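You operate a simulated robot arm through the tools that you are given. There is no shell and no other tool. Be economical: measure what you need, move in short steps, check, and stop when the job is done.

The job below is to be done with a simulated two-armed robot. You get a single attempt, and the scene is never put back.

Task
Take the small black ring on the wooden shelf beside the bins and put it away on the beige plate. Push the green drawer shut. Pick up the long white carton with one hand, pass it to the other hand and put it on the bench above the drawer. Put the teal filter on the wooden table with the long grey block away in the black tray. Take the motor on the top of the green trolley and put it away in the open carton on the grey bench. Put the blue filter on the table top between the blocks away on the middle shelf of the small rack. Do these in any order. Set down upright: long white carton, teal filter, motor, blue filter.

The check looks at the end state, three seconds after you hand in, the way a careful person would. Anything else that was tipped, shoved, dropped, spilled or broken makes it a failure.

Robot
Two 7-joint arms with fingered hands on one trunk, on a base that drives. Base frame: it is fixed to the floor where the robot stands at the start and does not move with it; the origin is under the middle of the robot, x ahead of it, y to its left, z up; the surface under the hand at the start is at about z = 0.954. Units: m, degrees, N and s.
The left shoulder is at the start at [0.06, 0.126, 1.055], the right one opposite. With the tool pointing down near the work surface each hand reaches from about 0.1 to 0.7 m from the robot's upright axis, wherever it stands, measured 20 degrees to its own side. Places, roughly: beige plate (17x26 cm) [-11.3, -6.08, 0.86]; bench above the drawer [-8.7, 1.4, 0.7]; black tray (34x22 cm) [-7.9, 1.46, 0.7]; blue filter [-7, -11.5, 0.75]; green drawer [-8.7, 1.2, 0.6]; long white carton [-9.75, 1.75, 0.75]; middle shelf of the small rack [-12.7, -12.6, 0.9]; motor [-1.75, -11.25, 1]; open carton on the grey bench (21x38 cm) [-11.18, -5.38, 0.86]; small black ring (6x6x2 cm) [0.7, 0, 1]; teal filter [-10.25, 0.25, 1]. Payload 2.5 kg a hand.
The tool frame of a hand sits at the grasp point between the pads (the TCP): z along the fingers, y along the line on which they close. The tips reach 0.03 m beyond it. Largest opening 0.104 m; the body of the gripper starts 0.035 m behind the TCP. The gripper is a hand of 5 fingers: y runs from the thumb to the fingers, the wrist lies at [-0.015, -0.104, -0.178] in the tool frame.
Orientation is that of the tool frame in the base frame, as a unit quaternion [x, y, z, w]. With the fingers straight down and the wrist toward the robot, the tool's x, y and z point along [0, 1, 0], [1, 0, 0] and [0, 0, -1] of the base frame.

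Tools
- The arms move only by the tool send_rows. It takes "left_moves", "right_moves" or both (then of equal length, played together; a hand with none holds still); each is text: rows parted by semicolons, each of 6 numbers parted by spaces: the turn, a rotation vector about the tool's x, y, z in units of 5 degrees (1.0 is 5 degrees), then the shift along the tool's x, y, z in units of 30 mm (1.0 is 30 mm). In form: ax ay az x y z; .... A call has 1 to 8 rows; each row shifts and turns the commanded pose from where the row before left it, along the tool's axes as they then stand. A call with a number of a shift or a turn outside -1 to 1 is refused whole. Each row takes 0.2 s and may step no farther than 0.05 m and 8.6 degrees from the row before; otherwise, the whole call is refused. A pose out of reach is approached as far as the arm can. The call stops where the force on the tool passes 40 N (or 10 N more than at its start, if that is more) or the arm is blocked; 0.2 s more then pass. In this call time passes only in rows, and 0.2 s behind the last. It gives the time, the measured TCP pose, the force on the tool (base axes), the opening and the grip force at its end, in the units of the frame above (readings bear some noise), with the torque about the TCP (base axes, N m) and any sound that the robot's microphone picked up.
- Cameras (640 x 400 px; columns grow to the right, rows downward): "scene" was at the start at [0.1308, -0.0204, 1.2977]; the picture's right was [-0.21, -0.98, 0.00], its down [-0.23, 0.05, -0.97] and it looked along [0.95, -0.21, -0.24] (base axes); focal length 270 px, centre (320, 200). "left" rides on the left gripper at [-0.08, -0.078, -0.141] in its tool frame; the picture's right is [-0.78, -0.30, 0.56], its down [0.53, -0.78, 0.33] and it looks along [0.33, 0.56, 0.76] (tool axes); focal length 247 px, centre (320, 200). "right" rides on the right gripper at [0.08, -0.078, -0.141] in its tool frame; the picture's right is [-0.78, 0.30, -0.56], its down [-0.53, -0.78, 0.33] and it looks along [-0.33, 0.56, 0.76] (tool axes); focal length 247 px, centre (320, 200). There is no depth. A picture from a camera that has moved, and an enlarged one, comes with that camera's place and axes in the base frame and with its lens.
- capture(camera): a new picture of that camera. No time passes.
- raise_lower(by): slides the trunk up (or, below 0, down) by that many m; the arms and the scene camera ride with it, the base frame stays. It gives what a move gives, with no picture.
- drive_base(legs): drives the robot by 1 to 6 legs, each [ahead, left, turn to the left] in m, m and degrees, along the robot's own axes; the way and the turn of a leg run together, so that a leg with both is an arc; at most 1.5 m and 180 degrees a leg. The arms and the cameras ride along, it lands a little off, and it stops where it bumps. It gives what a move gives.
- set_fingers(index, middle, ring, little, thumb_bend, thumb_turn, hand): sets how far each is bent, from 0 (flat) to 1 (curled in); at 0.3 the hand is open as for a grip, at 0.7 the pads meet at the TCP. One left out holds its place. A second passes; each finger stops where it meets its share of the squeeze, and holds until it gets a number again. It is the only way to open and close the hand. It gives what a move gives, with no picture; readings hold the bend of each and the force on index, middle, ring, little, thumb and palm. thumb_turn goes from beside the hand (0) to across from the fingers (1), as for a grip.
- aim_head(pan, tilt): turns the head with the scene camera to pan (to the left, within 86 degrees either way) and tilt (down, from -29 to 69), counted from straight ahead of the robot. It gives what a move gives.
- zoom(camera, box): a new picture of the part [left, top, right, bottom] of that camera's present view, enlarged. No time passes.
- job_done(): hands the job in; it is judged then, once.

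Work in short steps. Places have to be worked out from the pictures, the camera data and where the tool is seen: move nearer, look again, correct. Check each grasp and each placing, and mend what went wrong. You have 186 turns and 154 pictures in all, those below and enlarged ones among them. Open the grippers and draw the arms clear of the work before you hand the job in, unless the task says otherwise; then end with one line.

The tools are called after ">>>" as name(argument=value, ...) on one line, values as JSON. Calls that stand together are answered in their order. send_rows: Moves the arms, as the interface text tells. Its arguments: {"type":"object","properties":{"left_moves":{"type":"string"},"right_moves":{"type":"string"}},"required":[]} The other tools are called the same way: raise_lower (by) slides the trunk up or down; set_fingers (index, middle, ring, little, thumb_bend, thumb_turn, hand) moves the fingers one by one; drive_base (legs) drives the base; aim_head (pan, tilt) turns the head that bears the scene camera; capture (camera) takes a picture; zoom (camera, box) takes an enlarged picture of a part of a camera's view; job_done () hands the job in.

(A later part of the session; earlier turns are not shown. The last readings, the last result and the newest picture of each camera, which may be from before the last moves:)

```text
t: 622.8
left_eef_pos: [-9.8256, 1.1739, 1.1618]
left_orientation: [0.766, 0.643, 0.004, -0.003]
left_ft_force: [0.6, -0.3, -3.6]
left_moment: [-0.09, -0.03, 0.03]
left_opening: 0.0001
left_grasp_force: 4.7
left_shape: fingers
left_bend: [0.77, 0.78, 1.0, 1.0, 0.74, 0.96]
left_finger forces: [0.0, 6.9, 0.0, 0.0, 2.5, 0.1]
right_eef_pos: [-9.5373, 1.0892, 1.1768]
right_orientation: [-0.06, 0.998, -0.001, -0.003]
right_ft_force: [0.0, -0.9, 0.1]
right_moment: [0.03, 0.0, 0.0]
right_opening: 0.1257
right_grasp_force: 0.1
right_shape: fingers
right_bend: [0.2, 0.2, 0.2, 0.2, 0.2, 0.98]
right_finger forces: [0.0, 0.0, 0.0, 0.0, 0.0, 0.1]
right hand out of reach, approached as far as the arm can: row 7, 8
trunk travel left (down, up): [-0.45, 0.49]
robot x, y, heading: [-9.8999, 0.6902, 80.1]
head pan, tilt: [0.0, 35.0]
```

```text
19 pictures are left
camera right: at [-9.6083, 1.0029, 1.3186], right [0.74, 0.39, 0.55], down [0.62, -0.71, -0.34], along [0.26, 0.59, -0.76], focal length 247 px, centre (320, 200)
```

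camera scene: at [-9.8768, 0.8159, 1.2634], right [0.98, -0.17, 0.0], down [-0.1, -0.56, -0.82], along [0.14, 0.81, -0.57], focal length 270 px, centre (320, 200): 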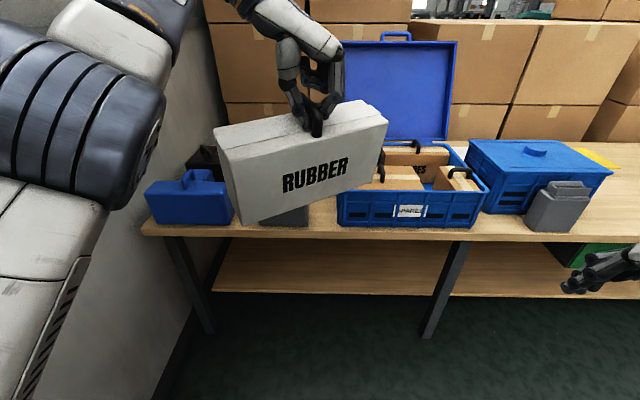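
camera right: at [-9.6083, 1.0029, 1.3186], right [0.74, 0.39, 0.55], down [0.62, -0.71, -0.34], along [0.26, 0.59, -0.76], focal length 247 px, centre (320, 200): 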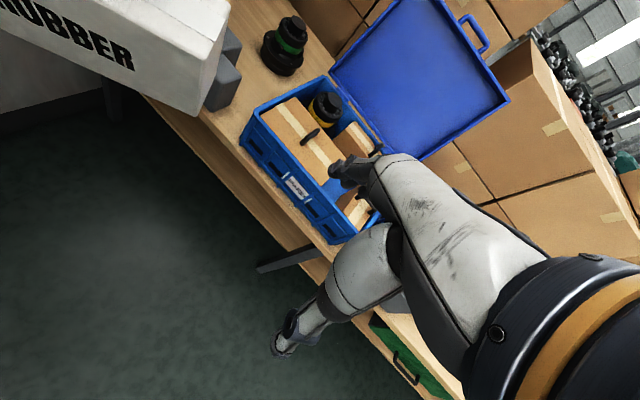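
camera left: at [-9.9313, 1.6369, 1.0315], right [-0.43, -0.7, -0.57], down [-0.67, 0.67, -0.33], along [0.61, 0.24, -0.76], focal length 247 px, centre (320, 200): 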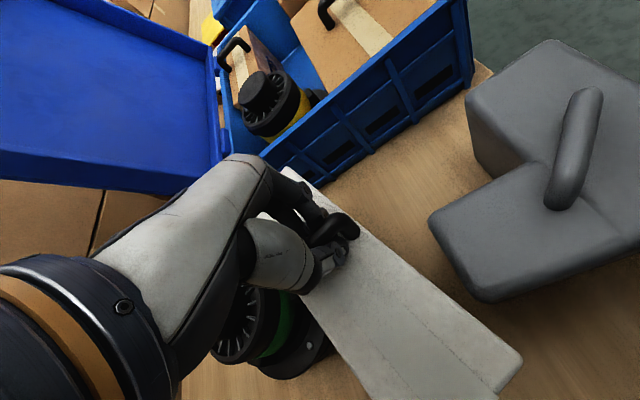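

To keep the right hand's palm clear of the left one, I roll the right hand 30° to the right and lower the carton by 6 cm; the right hand will then approach diagonally from the upper right.

>>> send_rows(left_moves="0 0 0 0 0 0.5; 0 0 0 0 0 0.5; 0 0 0 0 0 0.5; 0 0 0 0 0 0.5; 0 0 0 0 0 0; 0 0 0 0 0 0", right_moves="0 1 0 0 0 0; 0 1 0 0 0 0; 0 1 0 0 0 0; 0 1 0 0 0 0; 0 1 0 0 0 0; 0 1 0 0 0 0")

>>> aim_head(pan=-5, tilt=35)

>>> capture(camera="scene")

```text
t: 624.1
left_eef_pos: [-9.8168, 1.1966, 1.1179]
left_orientation: [0.766, 0.643, 0.002, -0.003]
left_ft_force: [0.4, -0.9, -3.2]
left_moment: [-0.04, -0.03, -0.02]
left_opening: 0.0
left_grasp_force: 4.4
left_shape: fingers
left_bend: [0.77, 0.78, 1.0, 1.0, 0.74, 0.96]
left_finger forces: [0.1, 6.7, 0.1, 0.0, 2.7, 0.0]
left hand out of reach, approached as far as the arm can: row 1, 2, 3, 4
right_eef_pos: [-9.5396, 1.0906, 1.1741]
right_orientation: [-0.061, 0.964, -0.016, -0.259]
right_ft_force: [-0.3, 0.1, -1.1]
right_moment: [-0.01, 0.02, -0.01]
right_opening: 0.1254
right_grasp_force: 0.2
right_shape: fingers
right_bend: [0.2, 0.2, 0.2, 0.2, 0.2, 0.98]
right_finger forces: [0.1, 0.0, 0.0, 0.1, 0.0, 0.0]
trunk travel left (down, up): [-0.45, 0.49]
robot x, y, heading: [-9.8997, 0.6863, 80.0]
head pan, tilt: [0.0, 35.0]
```

```text
t: 624.8
left_eef_pos: [-9.8174, 1.1977, 1.1176]
left_orientation: [0.766, 0.643, 0.002, -0.003]
left_ft_force: [-0.1, 0.3, -3.8]
left_moment: [-0.08, -0.03, 0.03]
left_opening: 0.0
left_grasp_force: 4.5
left_shape: fingers
left_bend: [0.77, 0.78, 1.0, 1.0, 0.74, 0.96]
left_finger forces: [0.1, 6.8, 0.0, 0.0, 2.6, 0.1]
right_eef_pos: [-9.5396, 1.0908, 1.1741]
right_orientation: [-0.061, 0.964, -0.016, -0.258]
right_ft_force: [0.0, -0.7, 0.1]
right_moment: [0.01, -0.02, -0.01]
right_opening: 0.1255
right_grasp_force: 0.0
right_shape: fingers
right_bend: [0.2, 0.2, 0.2, 0.2, 0.2, 0.98]
right_finger forces: [0.0, 0.0, 0.1, 0.0, 0.0, 0.0]
trunk travel left (down, up): [-0.45, 0.49]
robot x, y, heading: [-9.897, 0.6902, 79.9]
head pan, tilt: [-5.0, 35.0]
```

```text
18 pictures are left
camera scene: at [-9.8693, 0.8142, 1.2634], right [0.97, -0.26, 0.0], down [-0.15, -0.55, -0.82], along [0.21, 0.79, -0.57], focal length 270 px, centre (320, 200)
```

scene: 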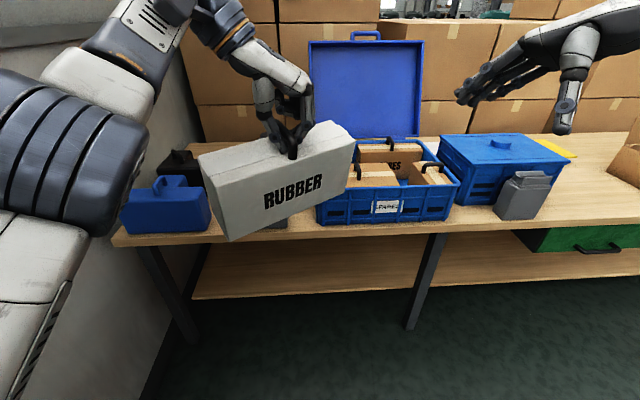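

The carton top is at z≈1.078, centre (-9.831,1.227), yaw 20°. I turn the right hand to match and move it to the start point above-right of the carton's right half.

>>> send_rows(right_moves="0.42 0 -0.73 0 0 0; 0.42 0 -0.73 0 0 0; 0.42 0 -0.73 0 0 0; 0 0 0 0.4 1 0.28; 0 0 0 0.4 1 0.28; 0 0 0 0.4 1 0.28; 0 0 0 0.4 1 0.28; 0 0 0 0.4 1 0.28")

>>> send_rows(right_moves="0 0 0 0.3 0.85 0.23; 0 0 0 0.3 0.85 0.23; 0 0 0 0.3 0.85 0.23")

>>> capture(camera="scene")

```text
t: 626.6
left_eef_pos: [-9.8171, 1.1977, 1.1186]
left_orientation: [0.765, 0.644, 0.003, -0.003]
left_ft_force: [-0.9, -0.1, -3.4]
left_moment: [-0.11, -0.04, -0.01]
left_opening: 0.0001
left_grasp_force: 4.0
left_shape: fingers
left_bend: [0.77, 0.78, 1.0, 1.0, 0.74, 0.96]
left_finger forces: [0.0, 6.7, 0.0, 0.0, 2.5, 0.0]
right_eef_pos: [-9.6793, 1.194, 1.1599]
right_orientation: [-0.164, 0.952, -0.044, -0.254]
right_ft_force: [-0.3, 0.1, -0.1]
right_moment: [0.01, 0.0, -0.01]
right_opening: 0.1255
right_grasp_force: 0.1
right_shape: fingers
right_bend: [0.2, 0.2, 0.2, 0.2, 0.2, 0.98]
right_finger forces: [0.0, 0.0, 0.0, 0.1, 0.1, 0.1]
right hand out of reach, approached as far as the arm can: row 2, 3
trunk travel left (down, up): [-0.45, 0.49]
robot x, y, heading: [-9.8964, 0.6897, 80.2]
head pan, tilt: [-5.0, 35.0]
```

```text
t: 627.4
left_eef_pos: [-9.8164, 1.1964, 1.1176]
left_orientation: [0.766, 0.643, 0.003, -0.004]
left_ft_force: [0.6, 0.7, -3.7]
left_moment: [-0.08, -0.04, -0.02]
left_opening: 0.0
left_grasp_force: 4.4
left_shape: fingers
left_bend: [0.77, 0.78, 1.0, 1.0, 0.74, 0.96]
left_finger forces: [0.0, 6.8, 0.0, 0.0, 2.7, 0.0]
right_eef_pos: [-9.6995, 1.2095, 1.1517]
right_orientation: [-0.164, 0.952, -0.043, -0.255]
right_ft_force: [0.2, -0.2, 0.9]
right_moment: [0.04, -0.01, -0.01]
right_opening: 0.1254
right_grasp_force: 0.0
right_shape: fingers
right_bend: [0.2, 0.2, 0.2, 0.2, 0.2, 0.98]
right_finger forces: [0.0, 0.0, 0.1, 0.0, 0.1, 0.0]
right hand out of reach, approached as far as the arm can: row 1, 2, 3
trunk travel left (down, up): [-0.45, 0.49]
robot x, y, heading: [-9.8971, 0.6912, 79.7]
head pan, tilt: [-5.0, 35.0]
```

```text
17 pictures are left
camera scene: at [-9.869, 0.8139, 1.2635], right [0.97, -0.26, 0.0], down [-0.15, -0.55, -0.82], along [0.21, 0.79, -0.57], focal length 270 px, centre (320, 200)
```

scene: 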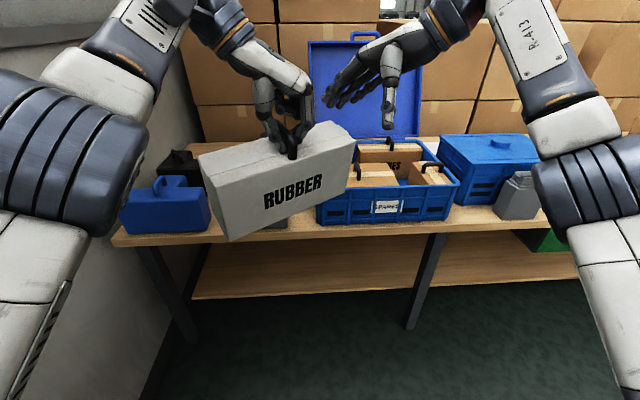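

The right arm is at its height limit there. I raise the trunk 0.1 m, bring the left hand back down by the same amount and move the right hand to its start point.

>>> raise_lower(by=0.1)

>>> send_rows(left_moves="0 0 0 0 0 0.83; 0 0 0 0 0 0.83; 0 0 0 0 0 0.83; 0 0 0 0 0 0.83", right_moves="0 0 0 -0.2 0.5 0.4; 0 0 0 -0.3 0.5 0.5; 0 0 0 -0.4 0.5 0.6; 0 0 0 -0.4 0.5 0.6")

>>> capture(camera="right")

```text
t: 628.7
left_eef_pos: [-9.8165, 1.1968, 1.2185]
left_orientation: [0.766, 0.643, 0.002, -0.003]
left_ft_force: [0.4, 0.1, -3.4]
left_moment: [-0.07, -0.06, 0.01]
left_opening: 0.0
left_grasp_force: 4.2
left_shape: fingers
left_bend: [0.77, 0.78, 1.0, 1.0, 0.74, 0.96]
left_finger forces: [0.0, 6.7, 0.0, 0.1, 2.5, 0.0]
right_eef_pos: [-9.6989, 1.2099, 1.2508]
right_orientation: [-0.164, 0.952, -0.045, -0.254]
right_ft_force: [-0.9, 0.6, -0.3]
right_moment: [-0.01, 0.03, 0.01]
right_opening: 0.1254
right_grasp_force: 0.1
right_shape: fingers
right_bend: [0.2, 0.2, 0.2, 0.2, 0.2, 0.98]
right_finger forces: [0.0, 0.0, 0.1, 0.0, 0.0, 0.0]
trunk travel left (down, up): [-0.55, 0.39]
robot x, y, heading: [-9.9014, 0.6918, 80.0]
head pan, tilt: [-5.0, 35.0]
```

```text
t: 629.7
left_eef_pos: [-9.8059, 1.2305, 1.1292]
left_orientation: [0.765, 0.644, 0.002, -0.003]
left_ft_force: [-0.8, 0.2, -3.6]
left_moment: [-0.09, -0.03, 0.04]
left_opening: 0.0004
left_grasp_force: 4.8
left_shape: fingers
left_bend: [0.77, 0.78, 1.0, 1.0, 0.74, 0.96]
left_finger forces: [0.0, 6.6, 0.0, 0.0, 2.6, 0.1]
left hand out of reach, approached as far as the arm can: row 1, 2, 3, 4
right_eef_pos: [-9.7036, 1.2167, 1.2365]
right_orientation: [-0.162, 0.952, -0.044, -0.256]
right_ft_force: [-0.8, -0.6, 0.4]
right_moment: [-0.03, 0.0, -0.02]
right_opening: 0.1253
right_grasp_force: 0.0
right_shape: fingers
right_bend: [0.2, 0.2, 0.2, 0.2, 0.2, 0.98]
right_finger forces: [0.0, 0.0, 0.1, 0.0, 0.0, 0.1]
right hand out of reach, approached as far as the arm can: row 1, 2, 3, 4
trunk travel left (down, up): [-0.55, 0.39]
robot x, y, heading: [-9.8984, 0.6889, 79.8]
head pan, tilt: [-5.0, 35.0]
```

```text
16 pictures are left
camera right: at [-9.6762, 1.1452, 1.3983], right [0.8, 0.59, 0.09], down [0.54, -0.63, -0.56], along [-0.27, 0.49, -0.83], focal length 247 px, centre (320, 200)
```

right: 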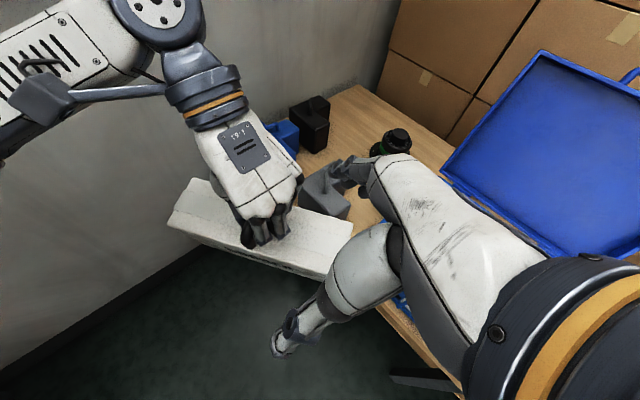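

The diagonal posture is limited by the wrist. A better way is to grip the carton's right end with the right hand horizontal, fingers pointing left. I back the right hand off and roll it further.

>>> send_rows(right_moves="0 1 0 0 -0.8 0; 0 1 0 0 -0.8 0; 0 1 0 0 -0.8 0; 0 1 0 0 -0.8 0; 0 1 0 0 -0.5 0; 0 1 0 0 -0.5 0; 0 1 0 0 0 0; 0 1 0 0 0 0")

>>> send_rows(right_moves="0 1 0 0 0 0; 0 1 0 0 0 0; 0 1 0 0 0 0; 0 1 0 0 0 0")

```text
t: 631.5
left_eef_pos: [-9.8058, 1.2298, 1.1314]
left_orientation: [0.765, 0.644, 0.002, -0.003]
left_ft_force: [0.1, 0.5, -3.8]
left_moment: [-0.05, -0.04, 0.0]
left_opening: 0.0001
left_grasp_force: 4.3
left_shape: fingers
left_bend: [0.77, 0.78, 1.0, 1.0, 0.74, 0.96]
left_finger forces: [0.0, 6.6, 0.0, 0.0, 2.7, 0.0]
right_eef_pos: [-9.6592, 1.0989, 1.2365]
right_orientation: [-0.139, 0.806, -0.098, -0.566]
right_ft_force: [-0.1, 0.2, 0.2]
right_moment: [-0.03, 0.0, 0.01]
right_opening: 0.1254
right_grasp_force: 0.0
right_shape: fingers
right_bend: [0.2, 0.2, 0.2, 0.2, 0.2, 0.98]
right_finger forces: [0.0, 0.1, 0.0, 0.0, 0.1, 0.0]
trunk travel left (down, up): [-0.55, 0.39]
robot x, y, heading: [-9.8982, 0.6889, 80.1]
head pan, tilt: [-5.0, 35.0]
```

```text
t: 632.5
left_eef_pos: [-9.8059, 1.2304, 1.1313]
left_orientation: [0.765, 0.644, 0.003, -0.003]
left_ft_force: [0.4, 0.2, -2.9]
left_moment: [-0.1, -0.05, 0.02]
left_opening: 0.0
left_grasp_force: 4.4
left_shape: fingers
left_bend: [0.77, 0.78, 1.0, 1.0, 0.74, 0.96]
left_finger forces: [0.1, 6.7, 0.1, 0.1, 2.6, 0.0]
right_eef_pos: [-9.658, 1.0977, 1.2366]
right_orientation: [0.12, -0.697, 0.119, 0.697]
right_ft_force: [-0.9, -0.3, -0.5]
right_moment: [-0.01, -0.01, -0.02]
right_opening: 0.1254
right_grasp_force: 0.1
right_shape: fingers
right_bend: [0.2, 0.2, 0.2, 0.2, 0.2, 0.98]
right_finger forces: [0.0, 0.1, 0.0, 0.0, 0.0, 0.0]
trunk travel left (down, up): [-0.55, 0.39]
robot x, y, heading: [-9.8992, 0.6895, 79.8]
head pan, tilt: [-5.0, 35.0]
```

The hand rolled freely to horizontal, fingers pointing along the carton. I move it to the right of the carton's right end at mid-height.

>>> send_rows(right_moves="0 0 0 -0.75 0.5 -0.8; 0 0 0 -0.75 0.7 -0.8; 0 0 0 -0.75 0.9 -0.6; 0 0 0 -0.75 0.9 -0.4; 0 0 0 -0.75 1 0; 0 0 0 -0.75 1 0; 0 0 0 -0.75 1 0; 0 0 0 -0.75 0.9 0")

>>> capture(camera="scene")

```text
t: 634.3
left_eef_pos: [-9.8053, 1.2291, 1.1303]
left_orientation: [0.765, 0.644, 0.002, -0.003]
left_ft_force: [-0.6, -0.8, -3.6]
left_moment: [-0.03, -0.03, 0.0]
left_opening: 0.0
left_grasp_force: 4.8
left_shape: fingers
left_bend: [0.77, 0.78, 1.0, 1.0, 0.74, 0.96]
left_finger forces: [0.0, 6.7, 0.0, 0.0, 2.8, 0.0]
right_eef_pos: [-9.6449, 1.2082, 1.1224]
right_orientation: [0.12, -0.696, 0.12, 0.697]
right_ft_force: [-0.3, -0.3, 0.5]
right_moment: [-0.02, 0.01, 0.0]
right_opening: 0.1254
right_grasp_force: 0.0
right_shape: fingers
right_bend: [0.2, 0.2, 0.2, 0.2, 0.2, 0.98]
right_finger forces: [0.0, 0.1, 0.0, 0.0, 0.0, 0.0]
right hand out of reach, approached as far as the arm can: row 4, 5, 6, 7, 8
trunk travel left (down, up): [-0.55, 0.39]
robot x, y, heading: [-9.8978, 0.6885, 80.1]
head pan, tilt: [-5.0, 35.0]
```

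```text
15 pictures are left
camera scene: at [-9.8692, 0.8142, 1.3634], right [0.97, -0.26, 0.0], down [-0.15, -0.55, -0.82], along [0.21, 0.79, -0.57], focal length 270 px, centre (320, 200)
```

scene: 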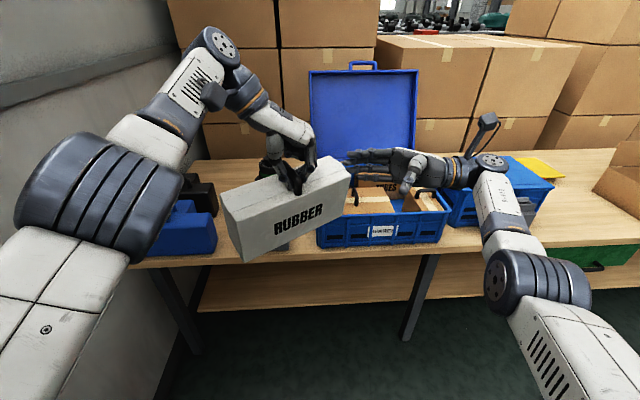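

The right hand nearly reaches, but the carton's yaw puts its end too far out. I turn the left hand 25° so the right end comes nearer, and turn the right hand to match.

>>> send_rows(left_moves="0 0 1 0 0 0; 0 0 1 0 0 0; 0 0 1 0 0 0; 0 0 1 0 0 0; 0 0 1 0 0 0", right_moves="-1 0 0 0 -0.5 -0.6; -1 0 0 0 -0.5 -0.6; -1 0 0 0 0 0; -1 0 0 0 0 0; -1 0 0 0 0 0")

>>> capture(camera="scene")

```text
t: 635.5
left_eef_pos: [-9.8288, 1.1964, 1.1156]
left_orientation: [0.887, 0.462, 0.003, -0.004]
left_ft_force: [-0.3, -0.8, -3.5]
left_moment: [-0.08, 0.0, -0.01]
left_opening: 0.0
left_grasp_force: 4.4
left_shape: fingers
left_bend: [0.77, 0.78, 1.0, 1.0, 0.74, 0.96]
left_finger forces: [0.0, 6.4, 0.0, 0.0, 2.7, 0.0]
left hand out of reach, approached as far as the arm can: row 1, 2, 3, 4, 5
right_eef_pos: [-9.6015, 1.1924, 1.1239]
right_orientation: [0.033, 0.707, 0.035, -0.706]
right_ft_force: [0.5, -0.1, -0.1]
right_moment: [0.0, 0.0, -0.05]
right_opening: 0.1254
right_grasp_force: 0.1
right_shape: fingers
right_bend: [0.2, 0.2, 0.2, 0.2, 0.2, 0.98]
right_finger forces: [0.0, 0.0, 0.1, 0.1, 0.0, 0.1]
trunk travel left (down, up): [-0.55, 0.39]
robot x, y, heading: [-9.9013, 0.6933, 80.1]
head pan, tilt: [-5.0, 35.0]
```

```text
14 pictures are left
camera scene: at [-9.8695, 0.8141, 1.3635], right [0.97, -0.26, 0.0], down [-0.15, -0.55, -0.82], along [0.21, 0.79, -0.57], focal length 270 px, centre (320, 200)
```

scene: 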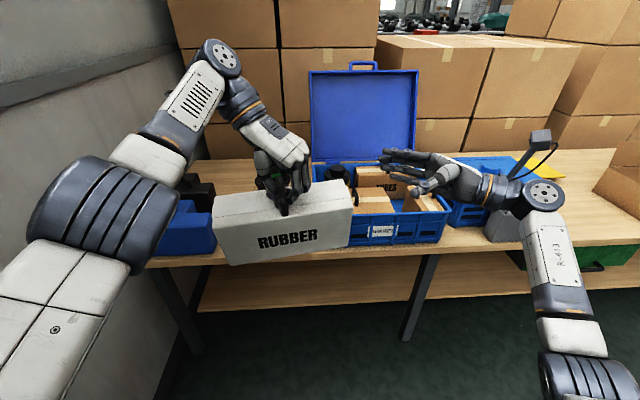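

Left turned well and even came closer. I zoom in to judge the carton's exact pose before gripping its end.

>>> zoom(camera="scene", box=[190, 120, 510, 290])

```text
2.00 times, centred on (350, 205) of scene
camera zoom: at [-9.8695, 0.8141, 1.3635], right [0.97, -0.26, 0.0], down [-0.15, -0.55, -0.82], along [0.21, 0.79, -0.57], focal length 540 px, centre (260, 190)
```

zoom: 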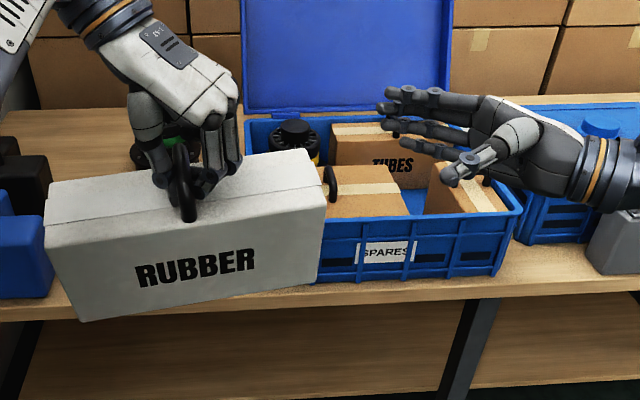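

Now the pose is clear: the carton hangs upright, top z≈1.063, right-end centre at about (-9.698,1.24), depth about 9.5 cm. I bring the right hand level with it, just short of the end.

>>> send_rows(right_moves="0 0 0 -0.8 0.34 0.2; 0 0 0 -0.8 0.34 0.2; 0 0 0 -0.8 0.34 0.4; 0 0 0 -0.8 0.34 0.5")

>>> zoom(camera="scene", box=[190, 120, 510, 290])

```text
t: 636.5
left_eef_pos: [-9.8282, 1.1961, 1.1154]
left_orientation: [0.886, 0.463, 0.002, -0.003]
left_ft_force: [-0.8, 0.0, -2.5]
left_moment: [-0.07, -0.01, 0.01]
left_opening: 0.0
left_grasp_force: 4.8
left_shape: fingers
left_bend: [0.77, 0.78, 1.0, 1.0, 0.74, 0.96]
left_finger forces: [0.0, 6.5, 0.0, 0.1, 2.8, 0.0]
right_eef_pos: [-9.6364, 1.237, 1.0266]
right_orientation: [0.034, 0.707, 0.034, -0.705]
right_ft_force: [-0.3, 0.0, 0.1]
right_moment: [-0.01, 0.02, 0.0]
right_opening: 0.1255
right_grasp_force: 0.0
right_shape: fingers
right_bend: [0.2, 0.2, 0.2, 0.2, 0.2, 0.98]
right_finger forces: [0.0, 0.0, 0.0, 0.0, 0.0, 0.0]
trunk travel left (down, up): [-0.55, 0.39]
robot x, y, heading: [-9.8999, 0.6936, 80.1]
head pan, tilt: [-5.0, 35.0]
```

```text
2.00 times, centred on (350, 205) of scene
camera zoom: at [-9.8694, 0.8145, 1.3634], right [0.97, -0.26, 0.0], down [-0.15, -0.55, -0.82], along [0.21, 0.79, -0.57], focal length 540 px, centre (260, 190)
```

zoom: 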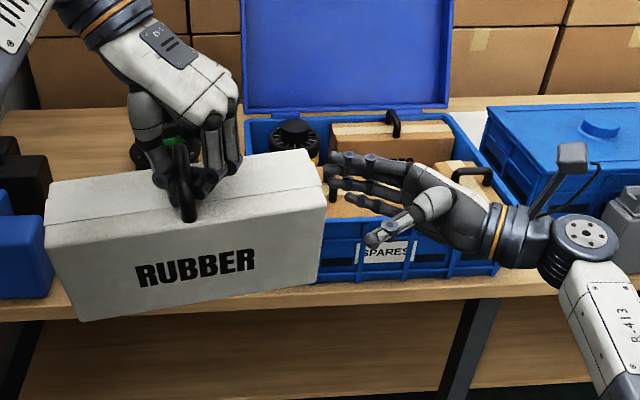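

Thumb is in front and fingers behind the carton's end plane. I slide the hand left over the end.

>>> send_rows(right_moves="0 0 0 0 0.05 0.7; 0 0 0 0 0 0.7; 0 0 0 0 0 0.7; 0 0 0 0 0 0.6")

>>> zoom(camera="scene", box=[190, 120, 510, 290])

```text
t: 637.5
left_eef_pos: [-9.8292, 1.1976, 1.1166]
left_orientation: [0.886, 0.464, 0.001, -0.006]
left_ft_force: [-12.4, 2.8, 7.8]
left_moment: [-0.09, 0.27, -0.03]
left_opening: 0.0
left_grasp_force: 18.0
left_shape: fingers
left_bend: [0.77, 0.78, 1.0, 1.0, 0.74, 0.95]
left_finger forces: [0.0, 5.9, 0.1, 0.0, 29.2, 0.0]
right_eef_pos: [-9.7172, 1.2432, 1.0256]
right_orientation: [0.036, 0.708, 0.035, -0.704]
right_ft_force: [12.8, -2.8, -11.2]
right_moment: [0.77, -0.52, 0.89]
right_opening: 0.1338
right_grasp_force: 7.5
right_shape: fingers
right_bend: [0.2, 0.2, 0.2, 0.2, 0.08, 1.0]
right_finger forces: [0.0, 0.1, 0.0, 0.0, 14.9, 0.0]
trunk travel left (down, up): [-0.55, 0.39]
robot x, y, heading: [-9.8997, 0.6906, 80.2]
head pan, tilt: [-5.0, 35.0]
```

```text
2.00 times, centred on (350, 205) of scene
camera zoom: at [-9.8694, 0.8143, 1.3634], right [0.97, -0.26, 0.0], down [-0.15, -0.55, -0.82], along [0.21, 0.79, -0.57], focal length 540 px, centre (260, 190)
```

zoom: 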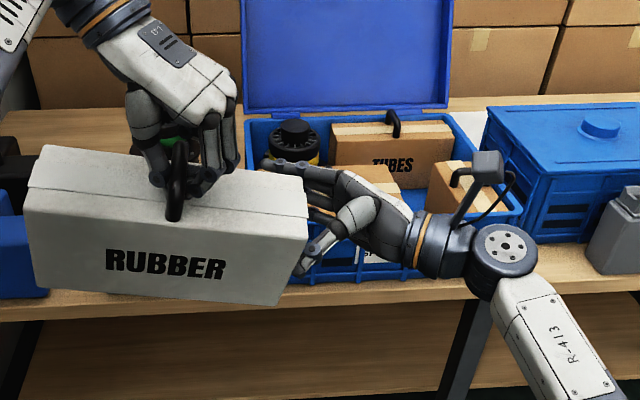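

The thumb caught on the end face and pushed the carton a little. I back out, open the hand wider, shift toward me by 2 cm and look.

>>> send_rows(right_moves="0 0 0 0 0 -0.8; 0 0 0 0 0 -0.8; 0 0 0 0 -0.7 -0.8")

>>> set_fingers(hand="right", index=0.15, middle=0.15, ring=0.15, little=0.15, thumb_bend=0.05)

>>> zoom(camera="scene", box=[190, 120, 510, 290])

```text
t: 638.3
left_eef_pos: [-9.8297, 1.197, 1.1156]
left_orientation: [0.886, 0.463, 0.003, -0.004]
left_ft_force: [-0.5, 1.4, -3.4]
left_moment: [-0.08, -0.06, -0.01]
left_opening: 0.0
left_grasp_force: 6.2
left_shape: fingers
left_bend: [0.77, 0.78, 1.0, 1.0, 0.75, 0.96]
left_finger forces: [0.0, 7.0, 0.1, 0.1, 3.7, 0.0]
right_eef_pos: [-9.6452, 1.2154, 1.0275]
right_orientation: [-0.032, -0.706, -0.035, 0.707]
right_ft_force: [0.4, 0.4, 0.2]
right_moment: [0.0, -0.03, 0.01]
right_opening: 0.126
right_grasp_force: 0.1
right_shape: fingers
right_bend: [0.2, 0.2, 0.2, 0.2, 0.2, 0.98]
right_finger forces: [0.0, 0.1, 0.0, 0.0, 0.0, 0.0]
trunk travel left (down, up): [-0.55, 0.39]
robot x, y, heading: [-9.9005, 0.6899, 79.8]
head pan, tilt: [-5.0, 35.0]
```

```text
t: 639.3
left_eef_pos: [-9.829, 1.1978, 1.115]
left_orientation: [0.886, 0.463, 0.002, -0.005]
left_ft_force: [-0.6, 0.0, -3.0]
left_moment: [-0.11, -0.05, 0.01]
left_opening: 0.0
left_grasp_force: 4.8
left_shape: fingers
left_bend: [0.77, 0.78, 1.0, 1.0, 0.75, 0.96]
left_finger forces: [0.0, 7.0, 0.0, 0.0, 3.7, 0.0]
right_eef_pos: [-9.6461, 1.2165, 1.0272]
right_orientation: [0.033, 0.707, 0.033, -0.706]
right_ft_force: [-0.4, 0.9, -0.1]
right_moment: [-0.02, -0.01, 0.02]
right_opening: 0.1412
right_grasp_force: 0.1
right_shape: fingers
right_bend: [0.15, 0.15, 0.15, 0.15, 0.05, 0.98]
right_finger forces: [0.0, 0.0, 0.0, 0.1, 0.1, 0.1]
trunk travel left (down, up): [-0.55, 0.39]
robot x, y, heading: [-9.8996, 0.6915, 80.1]
head pan, tilt: [-5.0, 35.0]
```

```text
2.00 times, centred on (350, 205) of scene
camera zoom: at [-9.8693, 0.8143, 1.3634], right [0.97, -0.26, 0.0], down [-0.15, -0.55, -0.82], along [0.21, 0.79, -0.57], focal length 540 px, centre (260, 190)
```

zoom: 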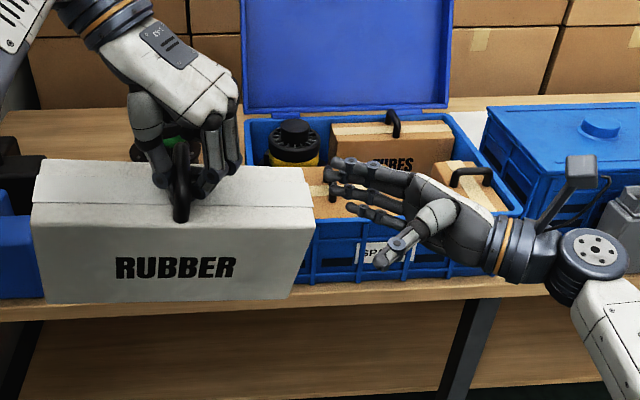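

The carton has yawed to about -15°; its right-end centre is at (-9.7145,1.214). I match that yaw and slide on again with the wider opening.

>>> send_rows(right_moves="-0.95 0 0 0 -0.33 0; -0.95 0 0 0 -0.33 0.1; 0 0 0 0 0 0.7; 0 0 0 0 0 0.7; 0 0 0 0 0 0.7; 0 0 0 0 0 0.7")

>>> zoom(camera="scene", box=[190, 120, 510, 290])

```text
t: 640.7
left_eef_pos: [-9.8286, 1.1977, 1.115]
left_orientation: [0.886, 0.463, 0.002, -0.005]
left_ft_force: [-0.4, -0.2, -3.3]
left_moment: [-0.08, -0.05, 0.02]
left_opening: 0.0
left_grasp_force: 5.5
left_shape: fingers
left_bend: [0.77, 0.78, 1.0, 1.0, 0.75, 0.96]
left_finger forces: [0.0, 6.6, 0.0, 0.1, 3.5, 0.0]
right_eef_pos: [-9.734, 1.2212, 1.0258]
right_orientation: [-0.091, -0.701, -0.093, 0.701]
right_ft_force: [-0.3, -0.4, 0.0]
right_moment: [0.01, 0.02, -0.01]
right_opening: 0.1412
right_grasp_force: 0.4
right_shape: fingers
right_bend: [0.15, 0.15, 0.15, 0.15, 0.05, 0.98]
right_finger forces: [0.0, 0.0, 0.0, 0.0, 0.4, 0.1]
trunk travel left (down, up): [-0.55, 0.39]
robot x, y, heading: [-9.9003, 0.6878, 80.1]
head pan, tilt: [-5.0, 35.0]
```

```text
2.00 times, centred on (350, 205) of scene
camera zoom: at [-9.8695, 0.8143, 1.3634], right [0.97, -0.26, 0.0], down [-0.15, -0.55, -0.82], along [0.21, 0.79, -0.57], focal length 540 px, centre (260, 190)
```

zoom: 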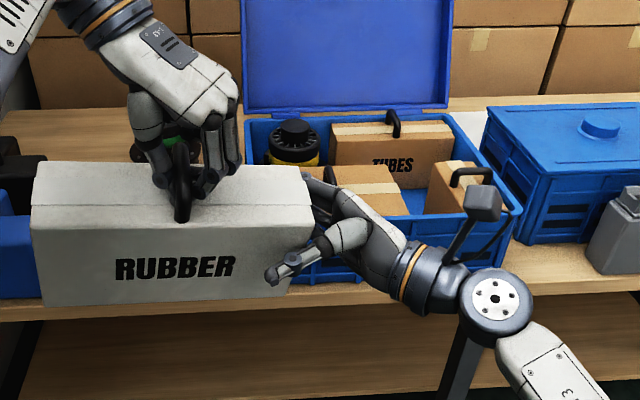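

Thumb is in front and fingers behind, with no contact force. I push 1 cm further on and close the right hand.

>>> send_rows(right_moves="0 0 0 0 0 0.35")

>>> set_fingers(hand="right", index=0.6, middle=0.6, ring=0.6, little=0.6, thumb_bend=0.6)

>>> zoom(camera="scene", box=[190, 120, 510, 290])

```text
t: 641.1
left_eef_pos: [-9.831, 1.1964, 1.1159]
left_orientation: [0.886, 0.464, 0.002, -0.004]
left_ft_force: [-5.7, 1.4, 0.2]
left_moment: [-0.06, 0.07, 0.03]
left_opening: 0.0001
left_grasp_force: 5.5
left_shape: fingers
left_bend: [0.77, 0.78, 1.0, 1.0, 0.75, 0.95]
left_finger forces: [0.1, 6.3, 0.0, 0.0, 4.6, 0.0]
right_eef_pos: [-9.7434, 1.2253, 1.0252]
right_orientation: [0.093, 0.701, 0.094, -0.701]
right_ft_force: [6.6, -1.2, -3.8]
right_moment: [0.18, 0.07, 0.27]
right_opening: 0.1415
right_grasp_force: 3.3
right_shape: fingers
right_bend: [0.15, 0.15, 0.15, 0.15, 0.05, 0.98]
right_finger forces: [0.1, 0.1, 0.1, 0.0, 6.2, 0.0]
trunk travel left (down, up): [-0.55, 0.39]
robot x, y, heading: [-9.8986, 0.6883, 80.0]
head pan, tilt: [-5.0, 35.0]
```

```text
t: 642.1
left_eef_pos: [-9.8299, 1.1972, 1.1169]
left_orientation: [0.887, 0.462, 0.002, -0.005]
left_ft_force: [-9.6, -4.1, 10.0]
left_moment: [-0.17, 0.17, 0.03]
left_opening: 0.0
left_grasp_force: 18.1
left_shape: fingers
left_bend: [0.78, 0.78, 1.0, 1.0, 0.76, 0.94]
left_finger forces: [0.0, 3.9, 0.0, 0.0, 31.9, 0.1]
right_eef_pos: [-9.7428, 1.2262, 1.0242]
right_orientation: [0.092, 0.703, 0.092, -0.7]
right_ft_force: [8.6, 4.6, -10.2]
right_moment: [0.17, -0.57, -0.1]
right_opening: 0.0825
right_grasp_force: 35.4
right_shape: fingers
right_bend: [0.46, 0.53, 0.5, 0.52, 0.37, 0.96]
right_finger forces: [12.7, 5.9, 8.8, 11.1, 33.1, 0.0]
trunk travel left (down, up): [-0.55, 0.39]
robot x, y, heading: [-9.9023, 0.6921, 80.3]
head pan, tilt: [-5.0, 35.0]
```

```text
2.00 times, centred on (350, 205) of scene
camera zoom: at [-9.8693, 0.8143, 1.3634], right [0.97, -0.26, 0.0], down [-0.15, -0.55, -0.82], along [0.21, 0.79, -0.57], focal length 540 px, centre (260, 190)
```

zoom: 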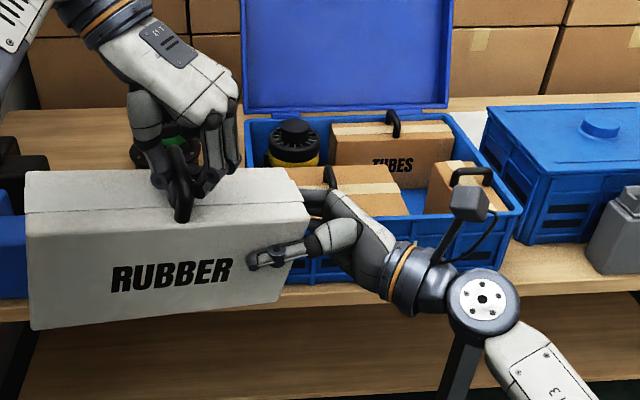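

The right hand grips with all fingers (35 N). I release the left hand and lift it clear.

>>> set_fingers(hand="left", index=0.25, middle=0.25, thumb_bend=0.25)

>>> send_rows(left_moves="0 0 0 0 0 -0.5; 0 0 0 0 0 -0.5; 0 0 0 0 0 -0.8; 0 0 0 0 0 -0.8; 0 0 0 0 -1 -0.5; 0 0 0 0 -1 0; 0 0 0 0 -1 0; 0 0 0 0 -1 0")

>>> capture(camera="scene")

```text
t: 643.1
left_eef_pos: [-9.8283, 1.1969, 1.1163]
left_orientation: [0.886, 0.464, 0.002, -0.005]
left_ft_force: [0.6, 0.7, -0.5]
left_moment: [-0.01, -0.01, -0.01]
left_opening: 0.1147
left_grasp_force: 0.4
left_shape: fingers
left_bend: [0.25, 0.25, 1.0, 1.0, 0.25, 0.98]
left_finger forces: [0.0, 0.1, 0.1, 0.1, 0.3, 0.0]
right_eef_pos: [-9.7446, 1.2255, 1.0267]
right_orientation: [0.091, 0.701, 0.093, -0.701]
right_ft_force: [0.4, -0.8, -0.6]
right_moment: [0.08, -0.41, 0.02]
right_opening: 0.0823
right_grasp_force: 28.5
right_shape: fingers
right_bend: [0.47, 0.55, 0.53, 0.54, 0.35, 0.95]
right_finger forces: [10.5, 5.3, 6.7, 9.3, 25.0, 0.0]
trunk travel left (down, up): [-0.55, 0.39]
robot x, y, heading: [-9.8991, 0.6884, 80.3]
head pan, tilt: [-5.0, 35.0]
```

```text
t: 644.9
left_eef_pos: [-9.8651, 1.1877, 1.1696]
left_orientation: [0.886, 0.463, 0.003, -0.004]
left_ft_force: [0.6, 0.3, 0.3]
left_moment: [0.02, -0.02, 0.02]
left_opening: 0.1148
left_grasp_force: 0.0
left_shape: fingers
left_bend: [0.25, 0.25, 1.0, 1.0, 0.25, 0.98]
left_finger forces: [0.0, 0.0, 0.0, 0.0, 0.0, 0.0]
left hand out of reach, approached as far as the arm can: row 1, 2, 3, 4, 5, 6, 7, 8
right_eef_pos: [-9.7443, 1.2261, 1.0258]
right_orientation: [0.092, 0.701, 0.092, -0.701]
right_ft_force: [-0.3, 0.3, 0.1]
right_moment: [0.08, -0.38, 0.01]
right_opening: 0.0824
right_grasp_force: 28.1
right_shape: fingers
right_bend: [0.47, 0.55, 0.53, 0.55, 0.35, 0.95]
right_finger forces: [10.7, 5.2, 6.7, 9.0, 24.6, 0.0]
trunk travel left (down, up): [-0.55, 0.39]
robot x, y, heading: [-9.8975, 0.6904, 80.1]
head pan, tilt: [-5.0, 35.0]
```

```text
7 pictures are left
camera scene: at [-9.8692, 0.8142, 1.3634], right [0.97, -0.26, 0.0], down [-0.15, -0.55, -0.82], along [0.21, 0.79, -0.57], focal length 270 px, centre (320, 200)
```

scene: 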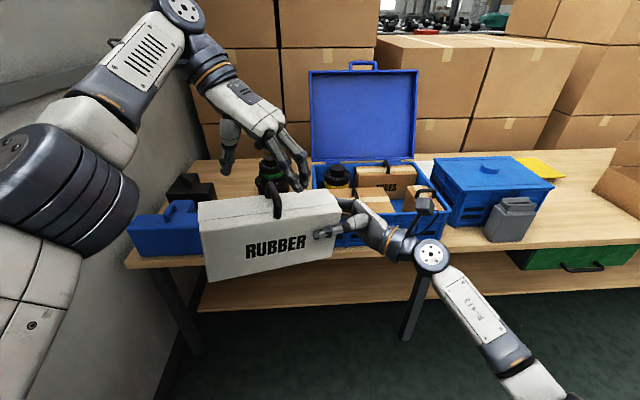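

The handover worked: the carton is held by the right hand alone and level. I untwist and lift the left hand clear, back away from the bench, and move over toward the drawer.

>>> send_rows(left_moves="0 0 -1 0 0 -0.5; 0 0 -1 0 0 -0.5; 0 0 -1 0 0 -0.5; 0 0 -1 0 0 -0.5; 0 0 -1 0 -0.3 0; 0 0 -1 0 -0.3 0; 0 0 -1 0 -0.3 0; 0 0 -1 0 -0.3 0")

>>> drive_base(legs=[[-0.35, 0, 0], [0, -1.15, 4.4]])

```text
t: 646.7
left_eef_pos: [-9.8978, 1.1936, 1.2319]
left_orientation: [0.674, 0.738, 0.004, -0.003]
left_ft_force: [-0.2, -0.4, -0.1]
left_moment: [0.0, -0.04, 0.01]
left_opening: 0.1148
left_grasp_force: 0.1
left_shape: fingers
left_bend: [0.25, 0.25, 1.0, 1.0, 0.25, 0.98]
left_finger forces: [0.1, 0.0, 0.0, 0.0, 0.0, 0.0]
right_eef_pos: [-9.7445, 1.2261, 1.0245]
right_orientation: [-0.091, -0.701, -0.093, 0.701]
right_ft_force: [0.6, 0.0, 0.8]
right_moment: [0.06, -0.38, -0.02]
right_opening: 0.0823
right_grasp_force: 27.6
right_shape: fingers
right_bend: [0.47, 0.55, 0.53, 0.55, 0.35, 0.95]
right_finger forces: [10.6, 5.2, 6.8, 9.1, 24.4, 0.0]
trunk travel left (down, up): [-0.55, 0.39]
robot x, y, heading: [-9.896, 0.6868, 80.2]
head pan, tilt: [-5.0, 35.0]
```

```text
t: 648.6
left_eef_pos: [-9.9563, 0.9243, 1.2306]
left_orientation: [0.678, 0.735, 0.004, -0.003]
left_ft_force: [0.5, 0.4, 0.3]
left_moment: [-0.02, -0.02, -0.04]
left_opening: 0.1151
left_grasp_force: 0.1
left_shape: fingers
left_bend: [0.25, 0.25, 1.0, 1.0, 0.25, 0.98]
left_finger forces: [0.1, 0.0, 0.0, 0.1, 0.1, 0.0]
right_eef_pos: [-9.8022, 0.9568, 1.0223]
right_orientation: [0.095, 0.704, 0.093, -0.698]
right_ft_force: [-0.8, 1.5, -0.7]
right_moment: [0.07, -0.4, 0.01]
right_opening: 0.0822
right_grasp_force: 27.9
right_shape: fingers
right_bend: [0.47, 0.55, 0.53, 0.55, 0.35, 0.95]
right_finger forces: [10.8, 5.4, 6.7, 9.4, 24.4, 0.0]
trunk travel left (down, up): [-0.55, 0.39]
robot x, y, heading: [-9.9576, 0.4205, 79.9]
head pan, tilt: [-5.0, 35.0]
stopped in leg 1: the robot was blocked; the commanded pose is now the measured one
```

The base touched the wooden table behind. I step forward a bit, then strafe right along the aisle.

>>> drive_base(legs=[[0.06, 0, 0], [0, -1.15, 0], [0, 0, 4.4]])

>>> aim_head(pan=0, tilt=38)

>>> capture(camera="scene")

```text
t: 655.5
left_eef_pos: [-8.8483, 0.7592, 1.232]
left_orientation: [0.663, 0.749, 0.002, -0.003]
left_ft_force: [-0.1, -0.4, -0.3]
left_moment: [-0.02, 0.04, 0.01]
left_opening: 0.1151
left_grasp_force: 0.1
left_shape: fingers
left_bend: [0.25, 0.25, 1.0, 1.0, 0.25, 0.98]
left_finger forces: [0.0, 0.1, 0.0, 0.0, 0.0, 0.0]
right_eef_pos: [-8.6954, 0.7989, 1.0239]
right_orientation: [0.079, 0.704, 0.08, -0.701]
right_ft_force: [0.8, 0.3, 0.0]
right_moment: [0.08, -0.38, 0.03]
right_opening: 0.0821
right_grasp_force: 27.5
right_shape: fingers
right_bend: [0.47, 0.55, 0.53, 0.55, 0.35, 0.95]
right_finger forces: [10.8, 5.2, 6.6, 9.1, 24.2, 0.1]
trunk travel left (down, up): [-0.55, 0.39]
robot x, y, heading: [-8.8334, 0.2586, 82.1]
head pan, tilt: [-5.0, 35.0]
```

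```text
t: 656.2
left_eef_pos: [-8.8471, 0.7597, 1.2313]
left_orientation: [0.662, 0.749, 0.004, -0.004]
left_ft_force: [0.6, 0.0, 0.8]
left_moment: [-0.01, 0.0, -0.01]
left_opening: 0.1146
left_grasp_force: 0.2
left_shape: fingers
left_bend: [0.25, 0.25, 1.0, 1.0, 0.25, 0.98]
left_finger forces: [0.0, 0.0, 0.0, 0.0, 0.1, 0.1]
right_eef_pos: [-8.6953, 0.7989, 1.0247]
right_orientation: [0.079, 0.704, 0.081, -0.701]
right_ft_force: [-0.4, 0.1, 0.0]
right_moment: [0.09, -0.37, -0.02]
right_opening: 0.0819
right_grasp_force: 27.5
right_shape: fingers
right_bend: [0.47, 0.55, 0.53, 0.55, 0.35, 0.95]
right_finger forces: [10.7, 5.2, 6.5, 9.3, 24.2, 0.0]
trunk travel left (down, up): [-0.55, 0.39]
robot x, y, heading: [-8.8339, 0.2578, 82.0]
head pan, tilt: [0.0, 38.0]
```

```text
6 pictures are left
camera scene: at [-8.8142, 0.3824, 1.3589], right [0.99, -0.14, 0.0], down [-0.09, -0.61, -0.79], along [0.11, 0.78, -0.62], focal length 270 px, centre (320, 200)
```

scene: 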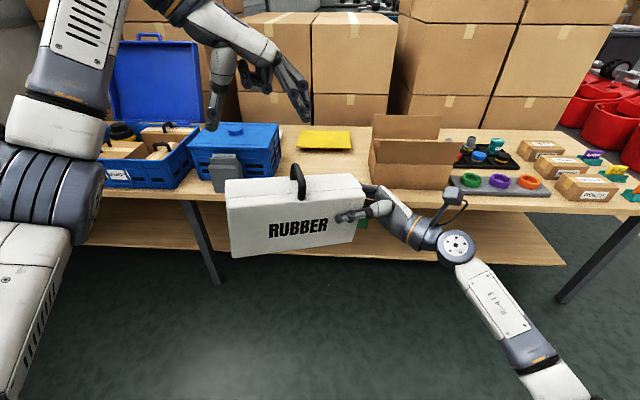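

The carton sags about 10° at its free end; I roll the hand 5° to reduce that, then drive up so the carton is over the free spot above the drawer.

>>> send_rows(right_moves="0 0.5 0 0 0 0; 0 0.5 0 0 0 0")

>>> drive_base(legs=[[0.5, -0.01, 1]])

>>> raise_lower(by=-0.13)

>>> aim_head(pan=0, tilt=42)

>>> capture(camera="scene")

```text
t: 656.8
left_eef_pos: [-8.8474, 0.7586, 1.2316]
left_orientation: [0.663, 0.749, 0.003, -0.003]
left_ft_force: [-0.1, 0.4, -0.8]
left_moment: [-0.02, -0.01, 0.02]
left_opening: 0.115
left_grasp_force: 0.1
left_shape: fingers
left_bend: [0.25, 0.25, 1.0, 1.0, 0.25, 0.98]
left_finger forces: [0.0, 0.0, 0.0, 0.0, 0.1, 0.0]
right_eef_pos: [-8.6951, 0.7999, 1.0241]
right_orientation: [-0.075, -0.672, -0.084, 0.732]
right_ft_force: [-0.5, -0.3, 0.1]
right_moment: [0.06, -0.44, -0.04]
right_opening: 0.0821
right_grasp_force: 28.4
right_shape: fingers
right_bend: [0.47, 0.55, 0.53, 0.55, 0.35, 0.95]
right_finger forces: [10.7, 5.2, 6.5, 9.3, 24.2, 0.0]
trunk travel left (down, up): [-0.55, 0.39]
robot x, y, heading: [-8.8297, 0.2607, 82.2]
head pan, tilt: [0.0, 38.0]
```

```text
t: 659.7
left_eef_pos: [-8.7851, 1.2499, 1.2311]
left_orientation: [0.655, 0.756, 0.002, -0.003]
left_ft_force: [-0.3, 0.1, 0.6]
left_moment: [0.0, 0.0, 0.03]
left_opening: 0.1151
left_grasp_force: 0.0
left_shape: fingers
left_bend: [0.25, 0.25, 1.0, 1.0, 0.25, 0.98]
left_finger forces: [0.0, 0.1, 0.1, 0.0, 0.0, 0.0]
right_eef_pos: [-8.6328, 1.2925, 1.0249]
right_orientation: [-0.069, -0.674, -0.077, 0.732]
right_ft_force: [-0.2, -0.1, -0.9]
right_moment: [0.11, -0.39, 0.03]
right_opening: 0.0821
right_grasp_force: 27.9
right_shape: fingers
right_bend: [0.47, 0.55, 0.53, 0.55, 0.35, 0.95]
right_finger forces: [10.8, 5.2, 6.7, 9.3, 24.0, 0.0]
trunk travel left (down, up): [-0.55, 0.39]
robot x, y, heading: [-8.7583, 0.7455, 83.2]
head pan, tilt: [0.0, 38.0]
```

```text
t: 661.3
left_eef_pos: [-8.7851, 1.2485, 1.102]
left_orientation: [0.655, 0.756, 0.003, -0.005]
left_ft_force: [-0.4, 0.4, 0.0]
left_moment: [0.03, 0.01, -0.02]
left_opening: 0.1148
left_grasp_force: 0.2
left_shape: fingers
left_bend: [0.25, 0.25, 1.0, 1.0, 0.25, 0.98]
left_finger forces: [0.0, 0.1, 0.0, 0.0, 0.0, 0.1]
right_eef_pos: [-8.6335, 1.2907, 0.8953]
right_orientation: [-0.069, -0.673, -0.077, 0.732]
right_ft_force: [-0.1, 0.3, 0.9]
right_moment: [0.06, -0.39, -0.01]
right_opening: 0.0823
right_grasp_force: 28.2
right_shape: fingers
right_bend: [0.47, 0.55, 0.53, 0.55, 0.35, 0.95]
right_finger forces: [10.6, 5.2, 6.6, 9.3, 24.1, 0.0]
trunk travel left (down, up): [-0.42, 0.52]
robot x, y, heading: [-8.7568, 0.7486, 83.3]
head pan, tilt: [0.0, 38.0]
```

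```text
t: 661.9
left_eef_pos: [-8.7855, 1.2475, 1.1017]
left_orientation: [0.655, 0.756, 0.004, -0.005]
left_ft_force: [0.3, 1.0, 0.4]
left_moment: [0.04, 0.0, 0.01]
left_opening: 0.1147
left_grasp_force: 0.1
left_shape: fingers
left_bend: [0.25, 0.25, 1.0, 1.0, 0.25, 0.98]
left_finger forces: [0.1, 0.1, 0.0, 0.1, 0.1, 0.0]
right_eef_pos: [-8.6334, 1.2915, 0.8955]
right_orientation: [-0.069, -0.673, -0.077, 0.732]
right_ft_force: [0.6, -0.2, 0.3]
right_moment: [0.1, -0.38, -0.02]
right_opening: 0.082
right_grasp_force: 27.4
right_shape: fingers
right_bend: [0.47, 0.55, 0.53, 0.55, 0.35, 0.95]
right_finger forces: [10.7, 5.1, 6.6, 9.3, 24.0, 0.0]
trunk travel left (down, up): [-0.42, 0.52]
robot x, y, heading: [-8.7589, 0.7472, 83.3]
head pan, tilt: [0.0, 42.0]
```

```text
5 pictures are left
camera scene: at [-8.7442, 0.8699, 1.2229], right [0.99, -0.12, 0.0], down [-0.08, -0.66, -0.74], along [0.09, 0.74, -0.67], focal length 270 px, centre (320, 200)
```

scene: 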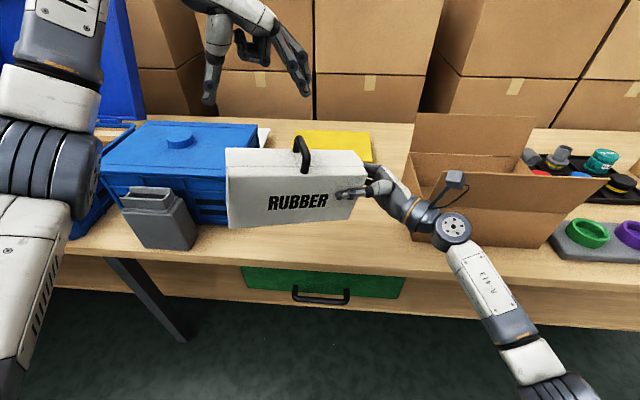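

The position over the free spot looks right and the drawer is visibly shut. I lower the carton gradually.

>>> send_rows(right_moves="0 0 0 -0.6 0 0; 0 0 0 -0.6 0 0; 0 0 0 -0.5 0 0; 0 0 0 -0.4 0 0; 0 0 0 -0.3 0 0")

```text
t: 663.1
left_eef_pos: [-8.7861, 1.2488, 1.1021]
left_orientation: [0.655, 0.756, 0.003, -0.004]
left_ft_force: [0.2, 0.1, -0.7]
left_moment: [0.01, 0.01, 0.03]
left_opening: 0.115
left_grasp_force: 0.0
left_shape: fingers
left_bend: [0.25, 0.25, 1.0, 1.0, 0.25, 0.98]
left_finger forces: [0.0, 0.0, 0.0, 0.1, 0.1, 0.0]
right_eef_pos: [-8.6391, 1.293, 0.8239]
right_orientation: [-0.07, -0.673, -0.077, 0.732]
right_ft_force: [0.4, 0.6, -0.1]
right_moment: [0.11, -0.33, 0.02]
right_opening: 0.082
right_grasp_force: 28.0
right_shape: fingers
right_bend: [0.47, 0.55, 0.53, 0.55, 0.35, 0.95]
right_finger forces: [10.5, 5.2, 6.6, 9.4, 23.9, 0.1]
trunk travel left (down, up): [-0.42, 0.52]
robot x, y, heading: [-8.757, 0.7458, 83.3]
head pan, tilt: [0.0, 42.0]
```

>>> send_rows(right_moves="0 0 0 -0.3 0 0; 0 0 0 -0.3 0 0; 0 0 0 -0.3 0 0; 0 0 0 -0.2 0 0")

>>> capture(camera="scene")

```text
t: 664.1
left_eef_pos: [-8.7855, 1.2484, 1.1005]
left_orientation: [0.655, 0.755, 0.004, -0.005]
left_ft_force: [0.7, 0.5, 0.2]
left_moment: [0.02, 0.01, 0.04]
left_opening: 0.1148
left_grasp_force: 0.0
left_shape: fingers
left_bend: [0.25, 0.25, 1.0, 1.0, 0.25, 0.98]
left_finger forces: [0.1, 0.1, 0.0, 0.1, 0.0, 0.0]
right_eef_pos: [-8.6404, 1.2921, 0.8177]
right_orientation: [-0.069, -0.674, -0.075, 0.732]
right_ft_force: [0.4, -0.4, 0.6]
right_moment: [0.05, -0.37, 0.02]
right_opening: 0.0823
right_grasp_force: 27.3
right_shape: fingers
right_bend: [0.47, 0.55, 0.53, 0.55, 0.35, 0.95]
right_finger forces: [10.6, 5.1, 6.6, 9.3, 23.9, 0.0]
right hand out of reach, approached as far as the arm can: row 1, 2, 3
trunk travel left (down, up): [-0.42, 0.52]
robot x, y, heading: [-8.7567, 0.7465, 83.1]
head pan, tilt: [0.0, 42.0]
```

```text
4 pictures are left
camera scene: at [-8.7443, 0.8699, 1.2229], right [0.99, -0.12, 0.0], down [-0.08, -0.66, -0.74], along [0.09, 0.74, -0.67], focal length 270 px, centre (320, 200)
```

scene: 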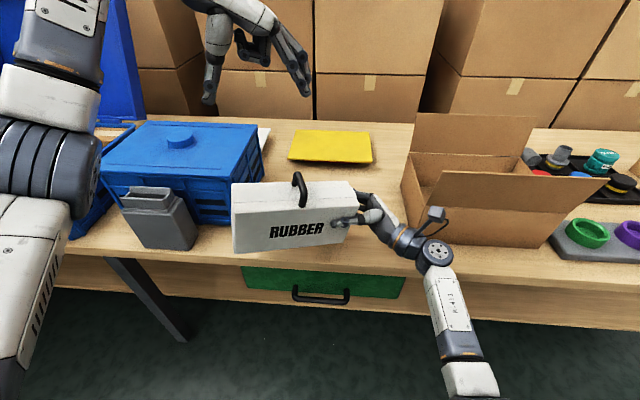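

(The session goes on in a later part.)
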